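You operate a simulated robot arm through the tools that you are given. There is no shell and no other tool. Be economical: measure what you need, move in short steps, check, and stop when the job is done.

The job below is to be done with a simulated robot arm. You get a single attempt, and the scene is never put back.

JOB
Take the 56 open hub wheel from the top of the plywood bench and leave it on top of the pad with a loop.

The check looks at the end state, three seconds after you hand in, the way a careful person would. Anything else that was tipped, shoved, dropped, spilled or broken makes it a failure.

ROBOT AND FRAMES
A 6-joint arm with a two-finger parallel gripper, fixed in place. Base frame: the origin is at the foot of the arm, x ahead of it, y to its left, z up; the work surface is at about z = 780. Units: mm, degrees, N and s.
With the tool pointing down near the work surface it reaches from about 260 to 680 mm from the base axis. Its first joint turns from -66.0 to 66.0 degrees. Payload 2.9 kg.
Tool frame: the origin (TCP) lies between the finger pads and is the grasp point; the fingertips stand 30 mm ahead of it; z points along the fingers, y is the line along which they close. The gripper opens to 110 mm. The fingers are 20 mm wide and 10 mm thick; the gripper's body (48 by 112 mm) begins 55 mm behind the TCP.
Orientation is that of the tool frame in the base frame, as [roll, pitch, yaw] about the fixed x, y, z axes, in that order (R = Rz(yaw) Ry(pitch) Rx(roll)). With the fingers straight down and closing along the base's y, the tool's x points along the base's -x, its y along +y and its z along -z.

CONTROLS
- The arm moves only by the tool nudge_tool. Its argument "targets" is a list of rows, each a list of 5 numbers: the shift along the tool's x, y, z in cm, then the turn about the tool's z in degrees, then the opening in per cent of the stroke, from 0 (shut) to 100 (fully open). In form: [[tx, ty, tz, spin, fingers], ...]. A call has 1 to 20 rows; each row is the pose to reach, as a shift and turn from the pose commanded when the call began, along the tool's axes at that moment. A row lasts 0.2 s, in which the tool goes at most 50 mm and 8.6 degrees; a call with a longer step from one row to the next is refused whole, and so is a gripper value outside its range. A pose out of reach is approached as far as the arm can. The call stops where the force on the tool passes 40 N (or 10 N more than at its start, if that is more) or the arm is blocked; 0.2 s more then pass. Each finger travels about 108 mm/s and halts on what it meets, pressing with about 33 N; the grip force reading is that of the motor and also rises with nothing between the fingers. The clock runs only during rows and for 0.2 s after the last one: add rows that repeat a pose to give the fingers time. It gives the time, the measured TCP pose, the force on the tool (base axes), the opening and the grip force at its end, in the units of the frame above (readings bear some noise).
- Cameras (640 x 400 px; columns grow to the right, rows downward): "scene" is fixed at [81, 442.1, 1384.4]; the picture's right is [-0.70, -0.71, 0.00], its down [-0.46, 0.45, -0.77] and it looks along [0.55, -0.54, -0.64] (base axes); focal length 339 px, centre (320, 200). "wrist" rides on the gripper at [-36, 0, -57] in the tool frame; the picture's right is [0.00, -1.00, 0.00], its down [0.97, 0.00, -0.24] and it looks along [0.24, 0.00, 0.97] (tool axes); focal length 218 px, centre (320, 200).
- grab_frame(camera): a new picture of that camera. The clock stands still meanwhile.
- pixel_to_xyz(camera, pixels): for up to 12 pixels [column, row] of the newest picture of that camera ("zoom" is the newest enlarged one), the place [x, y, z] in the base frame of the surface seen there, good to about 3 mm, but the place of the scene camera against the robot may be out by one fixed shift of up to 12 mm in any direction. The clock stands still meanwhile.
- close_up(camera, box): a new picture of the part [left, top, right, bottom] of that camera's present view, enlarged. The clock stands still meanwhile.
- close_job(): hands the job in; it is judged then, once.

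Work in short steps. Measure before you move; look again where a grasp or a placing could have gone wrong, and mend it. You have 60 turns and 26 pictures in all, those below and enlarged ones among them. Open the gripper and draw the arm clear of the work before you hand the job in, unless the task says otherwise; then end with one line.

The tools are called after ">>>" by a JSON object that holds its "name" and its "arguments". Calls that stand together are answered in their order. nudge_tool: Moves the arm, as the interface text tells. Its arguments: {"type":"object","properties":{"targets":{"type":"array","items":{"type":"array","items":{"type":"number"}}}},"required":["targets"]} The other tools are called the same way: grab_frame (camera) takes a picture; pixel_to_xyz (camera, pixels) gives the place of the surface under pixels of a picture; close_up (camera, box) takes an enlarged picture of a part of a camera's view; close_job () hands the job in.

At the start:

```text
time_s: 0.0
eef_pos: [497.7, 38.3, 1113.0]
orientation: [180.0, 0.0, -180.0]
wrist_force: [-0.4, -0.5, -0.6]
width: 109.9
grasp_force: 0.1
```

scene: 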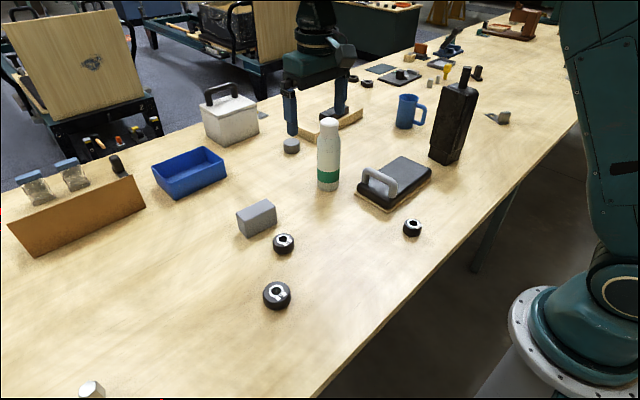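
wrist: 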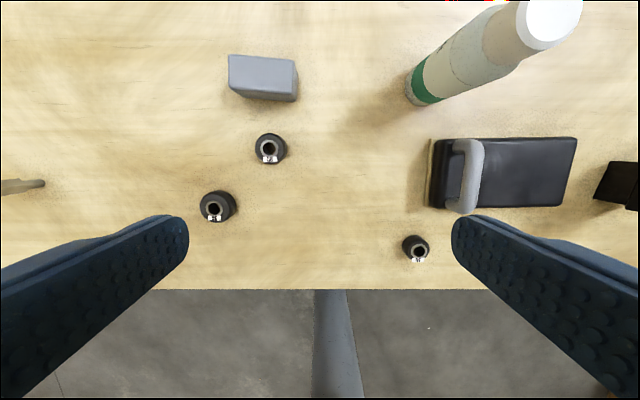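

The pictures show three wheels (wrist pixels (270,149), (217,207), (416,248)) and the pad with a loop handle at about (500,172). I enlarge to read the numbers on the wheels.

>>> {"name": "close_up", "arguments": {"camera": "wrist", "box": [190, 120, 310, 230]}}

>>> {"name": "close_up", "arguments": {"camera": "wrist", "box": [390, 225, 450, 275]}}

>>> {"name": "pixel_to_xyz", "arguments": {"camera": "wrist", "pixels": [[270, 149], [217, 207], [416, 248], [258, 140], [232, 205], [468, 175], [520, 172], [435, 145], [575, 145], [560, 200], [440, 200], [300, 220]]}}

```text
3.64 times, centred on (250, 175) of wrist
```

zoom: 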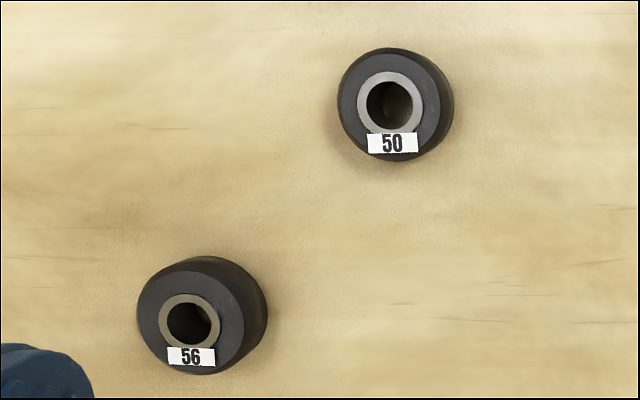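

```text
8.00 times, centred on (420, 250) of wrist
```

zoom: 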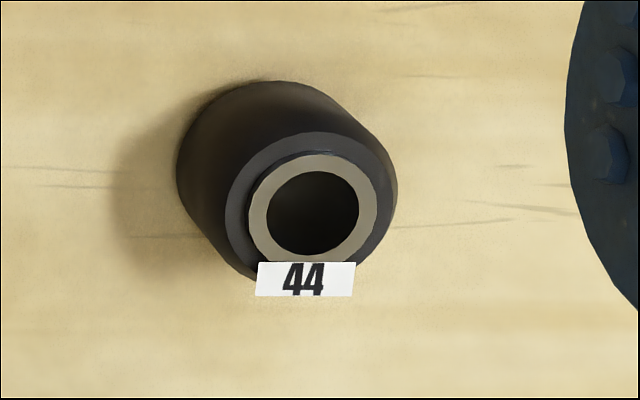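

```text
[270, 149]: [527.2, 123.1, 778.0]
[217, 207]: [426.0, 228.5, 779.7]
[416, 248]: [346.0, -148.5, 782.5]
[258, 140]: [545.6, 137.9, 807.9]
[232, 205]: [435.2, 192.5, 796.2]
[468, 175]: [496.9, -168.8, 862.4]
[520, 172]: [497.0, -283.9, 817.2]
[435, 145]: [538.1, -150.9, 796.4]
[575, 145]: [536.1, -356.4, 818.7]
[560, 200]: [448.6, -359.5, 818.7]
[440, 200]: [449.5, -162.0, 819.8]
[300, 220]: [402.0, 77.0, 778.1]
```

The 56 wheel is the one at wrist (217,207), and the pad's flat black top is at z≈819. I measure the wheel's rim and face more closely.

>>> {"name": "pixel_to_xyz", "arguments": {"camera": "wrist", "pixels": [[203, 208], [225, 209], [214, 196], [213, 219], [201, 207], [229, 211], [233, 212], [490, 172], [500, 145], [500, 205], [570, 172], [480, 172]]}}

>>> {"name": "close_up", "arguments": {"camera": "scene", "box": [340, 130, 460, 230]}}

```text
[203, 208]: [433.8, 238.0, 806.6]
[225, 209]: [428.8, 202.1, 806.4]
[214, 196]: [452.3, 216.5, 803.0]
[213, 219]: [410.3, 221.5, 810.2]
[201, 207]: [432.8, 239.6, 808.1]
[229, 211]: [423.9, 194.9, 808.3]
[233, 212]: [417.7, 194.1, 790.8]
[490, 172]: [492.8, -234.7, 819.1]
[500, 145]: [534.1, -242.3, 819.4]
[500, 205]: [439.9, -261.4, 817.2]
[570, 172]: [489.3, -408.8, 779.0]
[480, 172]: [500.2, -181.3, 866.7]
```

```text
4.00 times, centred on (400, 180) of scene
```

zoom: 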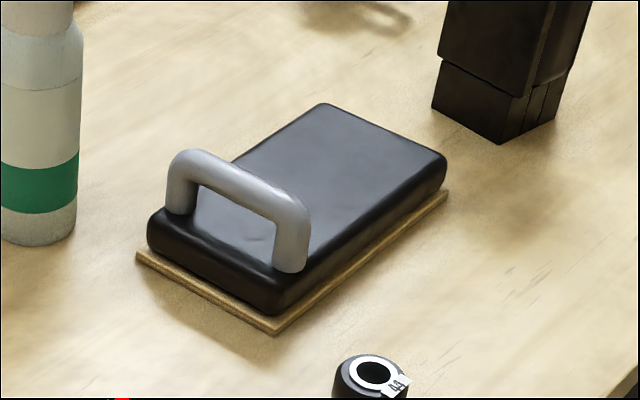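

Wheel centre is about (431, 217), diameter ~46, top z≈807. The pad's free top runs y≈-190 to -358, x 445–537. I move above the wheel at z≈950 and look again.

>>> {"name": "nudge_tool", "arguments": {"targets": [[1.11, 2.98, 2.72, 0, 100], [2.22, 5.96, 5.44, 0, 100], [3.33, 8.94, 8.16, 0, 100], [4.44, 11.92, 10.88, 0, 100], [5.55, 14.9, 13.6, 0, 100], [6.67, 17.87, 16.3, 0, 100], [6.67, 17.87, 16.3, 0, 100]]}}

>>> {"name": "grab_frame", "arguments": {"camera": "wrist"}}

```text
time_s: 1.6
eef_pos: [432.3, 215.8, 950.0]
orientation: [-180.0, 0.0, 180.0]
wrist_force: [0.5, 0.4, 0.2]
width: 109.8
grasp_force: 0.0
```

```text
20 pictures are left
```

wrist: 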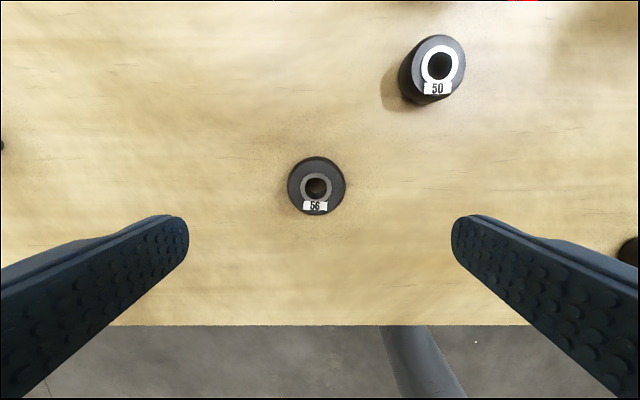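

The 56 wheel is at (316,187), between the fingers. I measure its edges before descending.

>>> {"name": "pixel_to_xyz", "arguments": {"camera": "wrist", "pixels": [[292, 188], [341, 188], [316, 162], [305, 205], [316, 212], [303, 188], [330, 188], [316, 177]]}}

```text
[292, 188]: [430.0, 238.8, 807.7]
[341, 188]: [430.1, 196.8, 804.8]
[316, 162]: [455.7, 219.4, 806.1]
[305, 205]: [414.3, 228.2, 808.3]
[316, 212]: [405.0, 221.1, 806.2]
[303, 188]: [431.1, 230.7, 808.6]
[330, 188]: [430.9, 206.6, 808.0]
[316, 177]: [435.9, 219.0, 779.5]
```

Centre (430.5, 218), diameter ~50, top ~808. I descend to TCP z≈815 (tips 785) straddling it.

>>> {"name": "nudge_tool", "arguments": {"targets": [[0.15, 0.2, 4, 0, 100], [0.15, 0.2, 8, 0, 100], [0.15, 0.2, 11, 0, 100], [0.15, 0.2, 13, 0, 100], [0.15, 0.2, 13.5, 0, 100], [0.15, 0.2, 13.5, 0, 100]]}}

```text
time_s: 3.0
eef_pos: [429.2, 220.2, 814.3]
orientation: [180.0, 0.1, 180.0]
wrist_force: [0.7, 0.2, -0.1]
width: 110.0
grasp_force: 0.0
```

No contact was felt, so I close the fingers on the wheel.

>>> {"name": "nudge_tool", "arguments": {"targets": [[0, 0, 0, 0, 70], [0, 0, 0, 0, 50], [0, 0, 0, 0, 30], [0, 0, 0, 0, 30], [0, 0, 0, 0, 30], [0, 0, 0, 0, 30]]}}

```text
time_s: 4.4
eef_pos: [429.6, 219.4, 815.1]
orientation: [-180.0, 0.0, -180.0]
wrist_force: [0.4, -0.2, 0.7]
width: 54.1
grasp_force: 33.4
```

Width 54 mm at 33 N: gripped. I lift 15 cm and check in the picture.

>>> {"name": "nudge_tool", "arguments": {"targets": [[0, 0, -1, 0, 30], [0, 0, -4, 0, 30], [0, 0, -8, 0, 30], [0, 0, -12, 0, 30], [0, 0, -15, 0, 30], [0, 0, -15, 0, 30]]}}

>>> {"name": "grab_frame", "arguments": {"camera": "wrist"}}

```text
time_s: 5.8
eef_pos: [430.7, 218.4, 964.4]
orientation: [-179.9, 0.0, -179.9]
wrist_force: [0.2, -1.6, -0.2]
width: 54.3
grasp_force: 33.4
```

```text
19 pictures are left
```

wrist: 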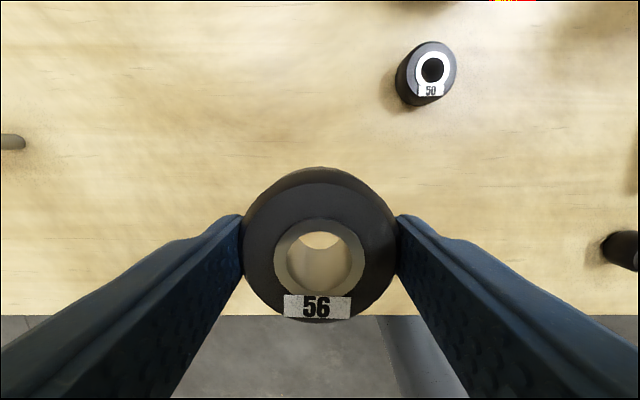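

The 56 wheel is held level. Before moving across I locate the tall objects near the pad: bottle (328,125) and black bottle (455,90) in a scene picture.

>>> {"name": "grab_frame", "arguments": {"camera": "scene"}}

>>> {"name": "pixel_to_xyz", "arguments": {"camera": "scene", "pixels": [[328, 121], [328, 185], [461, 86], [440, 95], [445, 160], [432, 152], [478, 92], [400, 170], [362, 172], [412, 222]]}}

```text
18 pictures are left
```

scene: 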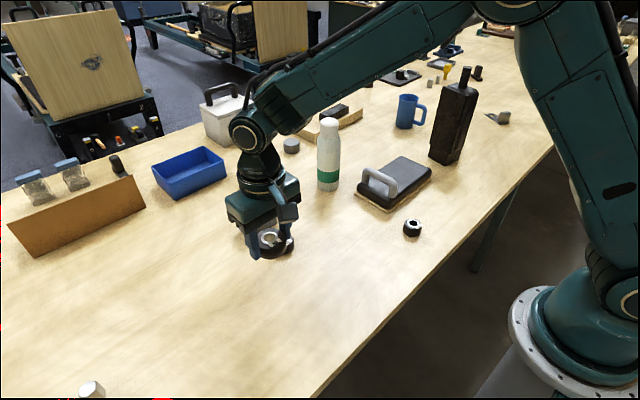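

```text
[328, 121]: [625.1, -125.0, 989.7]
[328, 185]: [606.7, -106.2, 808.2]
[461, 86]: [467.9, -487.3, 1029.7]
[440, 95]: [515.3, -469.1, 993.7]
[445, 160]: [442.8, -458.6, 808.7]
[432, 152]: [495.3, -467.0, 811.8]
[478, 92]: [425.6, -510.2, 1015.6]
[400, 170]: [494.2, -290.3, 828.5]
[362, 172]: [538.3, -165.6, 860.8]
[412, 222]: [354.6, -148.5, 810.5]
```

Bottle is at x≥590 and the black bottle at y≤-458; a path at x 430–492 clears both. I carry the wheel over to about (492, -270), x last.

>>> {"name": "nudge_tool", "arguments": {"targets": [[0, -2, 0, 0, 30], [0, -6, 0, 0, 30], [0, -10, 0, 0, 30], [0, -14.2, 0, 0, 30], [0, -18.4, 0, 0, 30], [0, -22.6, 0, 0, 30], [0, -26.8, 0, 0, 30], [0, -31, 0, 0, 30], [0, -35.2, 0, 0, 30], [0, -39.4, 0, 0, 30], [-2, -43.4, 0, 0, 30], [-4, -46.5, 0, 0, 30], [-6.1, -48.8, 0, 0, 30], [-6.1, -48.8, 0, 0, 30], [-6.1, -48.8, 0, 0, 30]]}}

>>> {"name": "grab_frame", "arguments": {"camera": "wrist"}}

>>> {"name": "grab_frame", "arguments": {"camera": "scene"}}

```text
time_s: 9.0
eef_pos: [491.3, -270.3, 965.3]
orientation: [-179.9, 0.0, 180.0]
wrist_force: [-0.2, -0.8, 0.1]
width: 54.4
grasp_force: 33.4
```

```text
17 pictures are left
```

wrist: 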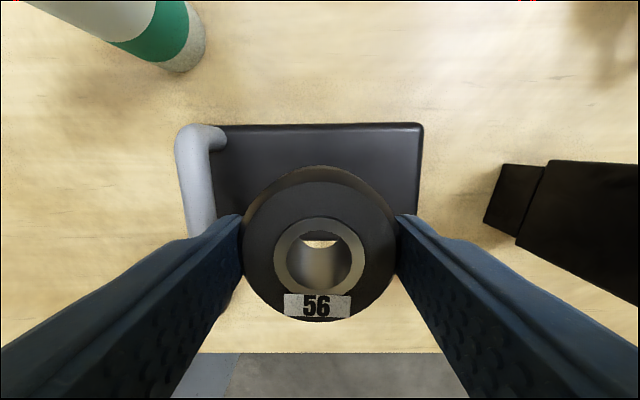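

```text
16 pictures are left
```

scene: 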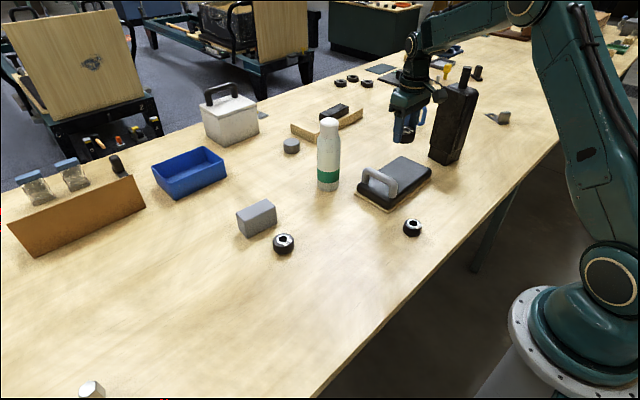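

The pad shows at wrist (185–423, 122–240), partly behind the wheel. I measure its edges to confirm the target.

>>> {"name": "pixel_to_xyz", "arguments": {"camera": "wrist", "pixels": [[235, 130], [414, 130], [414, 200], [225, 180], [205, 180], [320, 130], [400, 208], [320, 245], [195, 150], [490, 200]]}}

```text
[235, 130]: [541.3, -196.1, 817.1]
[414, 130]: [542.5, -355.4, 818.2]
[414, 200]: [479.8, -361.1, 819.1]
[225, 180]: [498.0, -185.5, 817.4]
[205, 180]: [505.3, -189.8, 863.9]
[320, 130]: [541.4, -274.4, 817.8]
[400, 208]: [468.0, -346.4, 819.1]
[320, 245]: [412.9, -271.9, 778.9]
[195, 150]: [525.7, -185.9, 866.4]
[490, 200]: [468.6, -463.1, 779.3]
```

Pad top spans x≈443–543, y≈-190 to -361 at z≈818.5, so (491,-270) suits. The wheel's bottom is about 36 mm below the TCP, so contact should come at TCP z≈855; I descend to ~858.

>>> {"name": "nudge_tool", "arguments": {"targets": [[0, -0.2, 3, 0, 30], [0, -0.4, 6, 0, 30], [0, -0.4, 8.5, 0, 30], [0, -0.4, 10, 0, 30], [0, -0.4, 10.7, 0, 30], [0, -0.4, 10.7, 0, 30]]}}

```text
time_s: 10.4
eef_pos: [490.4, -270.4, 857.2]
orientation: [180.0, 0.1, -180.0]
wrist_force: [-0.2, 0.0, -0.6]
width: 54.3
grasp_force: 33.1
```

No contact yet; I lower in 1 mm steps towards contact.

>>> {"name": "nudge_tool", "arguments": {"targets": [[0, 0, 0.1, 0, 30], [0, 0, 0.2, 0, 30], [0, 0, 0.2, 0, 30]]}}

>>> {"name": "grab_frame", "arguments": {"camera": "scene"}}

>>> {"name": "close_up", "arguments": {"camera": "scene", "box": [340, 120, 460, 220]}}

```text
time_s: 11.2
eef_pos: [492.1, -272.0, 854.7]
orientation: [-180.0, 0.1, -180.0]
wrist_force: [-0.2, -0.1, -0.2]
width: 54.6
grasp_force: 33.3
```

```text
15 pictures are left
```

scene: 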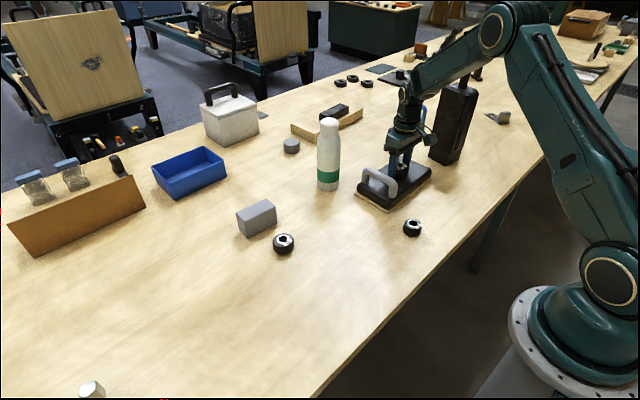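

```text
4.00 times, centred on (400, 170) of scene
```

zoom: 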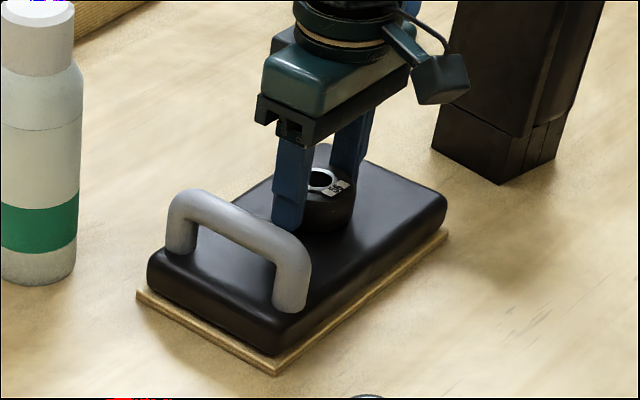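

The wheel is a hair above the pad top, with no force yet. I go on in 0.5 mm steps until the force shows.

>>> {"name": "nudge_tool", "arguments": {"targets": [[0, 0, 0.05, 0, 30], [0, 0, 0.1, 0, 30], [0, 0, 0.1, 0, 30]]}}

```text
time_s: 12.0
eef_pos: [492.6, -272.7, 855.3]
orientation: [-179.9, 0.0, 180.0]
wrist_force: [-1.9, 0.8, 7.1]
width: 54.3
grasp_force: 32.8
```

A 7 N upward force shows the wheel rests on the pad. I open slowly to about 72 mm.

>>> {"name": "nudge_tool", "arguments": {"targets": [[0, 0, 0, 0, 51], [0, 0, 0, 0, 54], [0, 0, 0, 0, 60], [0, 0, 0, 0, 66], [0, 0, 0, 0, 66]]}}

```text
time_s: 13.2
eef_pos: [492.4, -272.1, 853.2]
orientation: [-180.0, 0.0, 179.9]
wrist_force: [0.1, -0.3, -0.2]
width: 72.7
grasp_force: 0.1
```

The fingers are open and the force is gone; I rise straight up and look.

>>> {"name": "nudge_tool", "arguments": {"targets": [[0, 0, -1, 0, 66], [0, 0, -3, 0, 66], [0, 0, -6, 0, 66], [0, 0, -10, 0, 66], [0, 0, -14, 0, 66], [0, 0, -18, 0, 66], [0, 0, -20, 0, 66], [0, 0, -20, 0, 66]]}}

>>> {"name": "grab_frame", "arguments": {"camera": "wrist"}}

>>> {"name": "close_up", "arguments": {"camera": "scene", "box": [340, 120, 460, 220]}}

```text
time_s: 15.0
eef_pos: [492.0, -273.1, 1054.9]
orientation: [-180.0, 0.0, -180.0]
wrist_force: [0.0, 0.6, 0.7]
width: 72.6
grasp_force: 0.0
```

```text
13 pictures are left
```

wrist: 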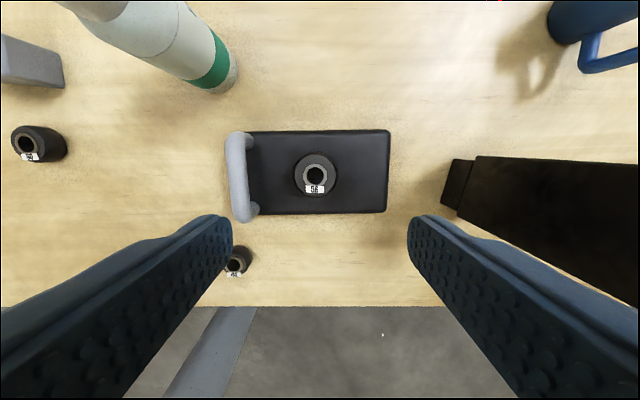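

```text
4.00 times, centred on (400, 170) of scene
```

zoom: 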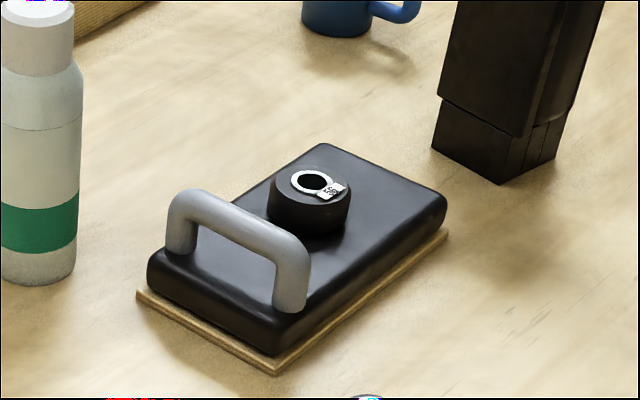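

The 56 wheel sits flat on the middle of the pad's top at wrist (315,175), nothing else has moved, and the arm is clear. I hand the job in.

>>> {"name": "close_job", "arguments": {}}

```text
The job is handed in.
```

The 56 open hub wheel is sitting flat on top of the pad with a loop, the gripper is open and clear of it, and the last pictures show nothing else disturbed.
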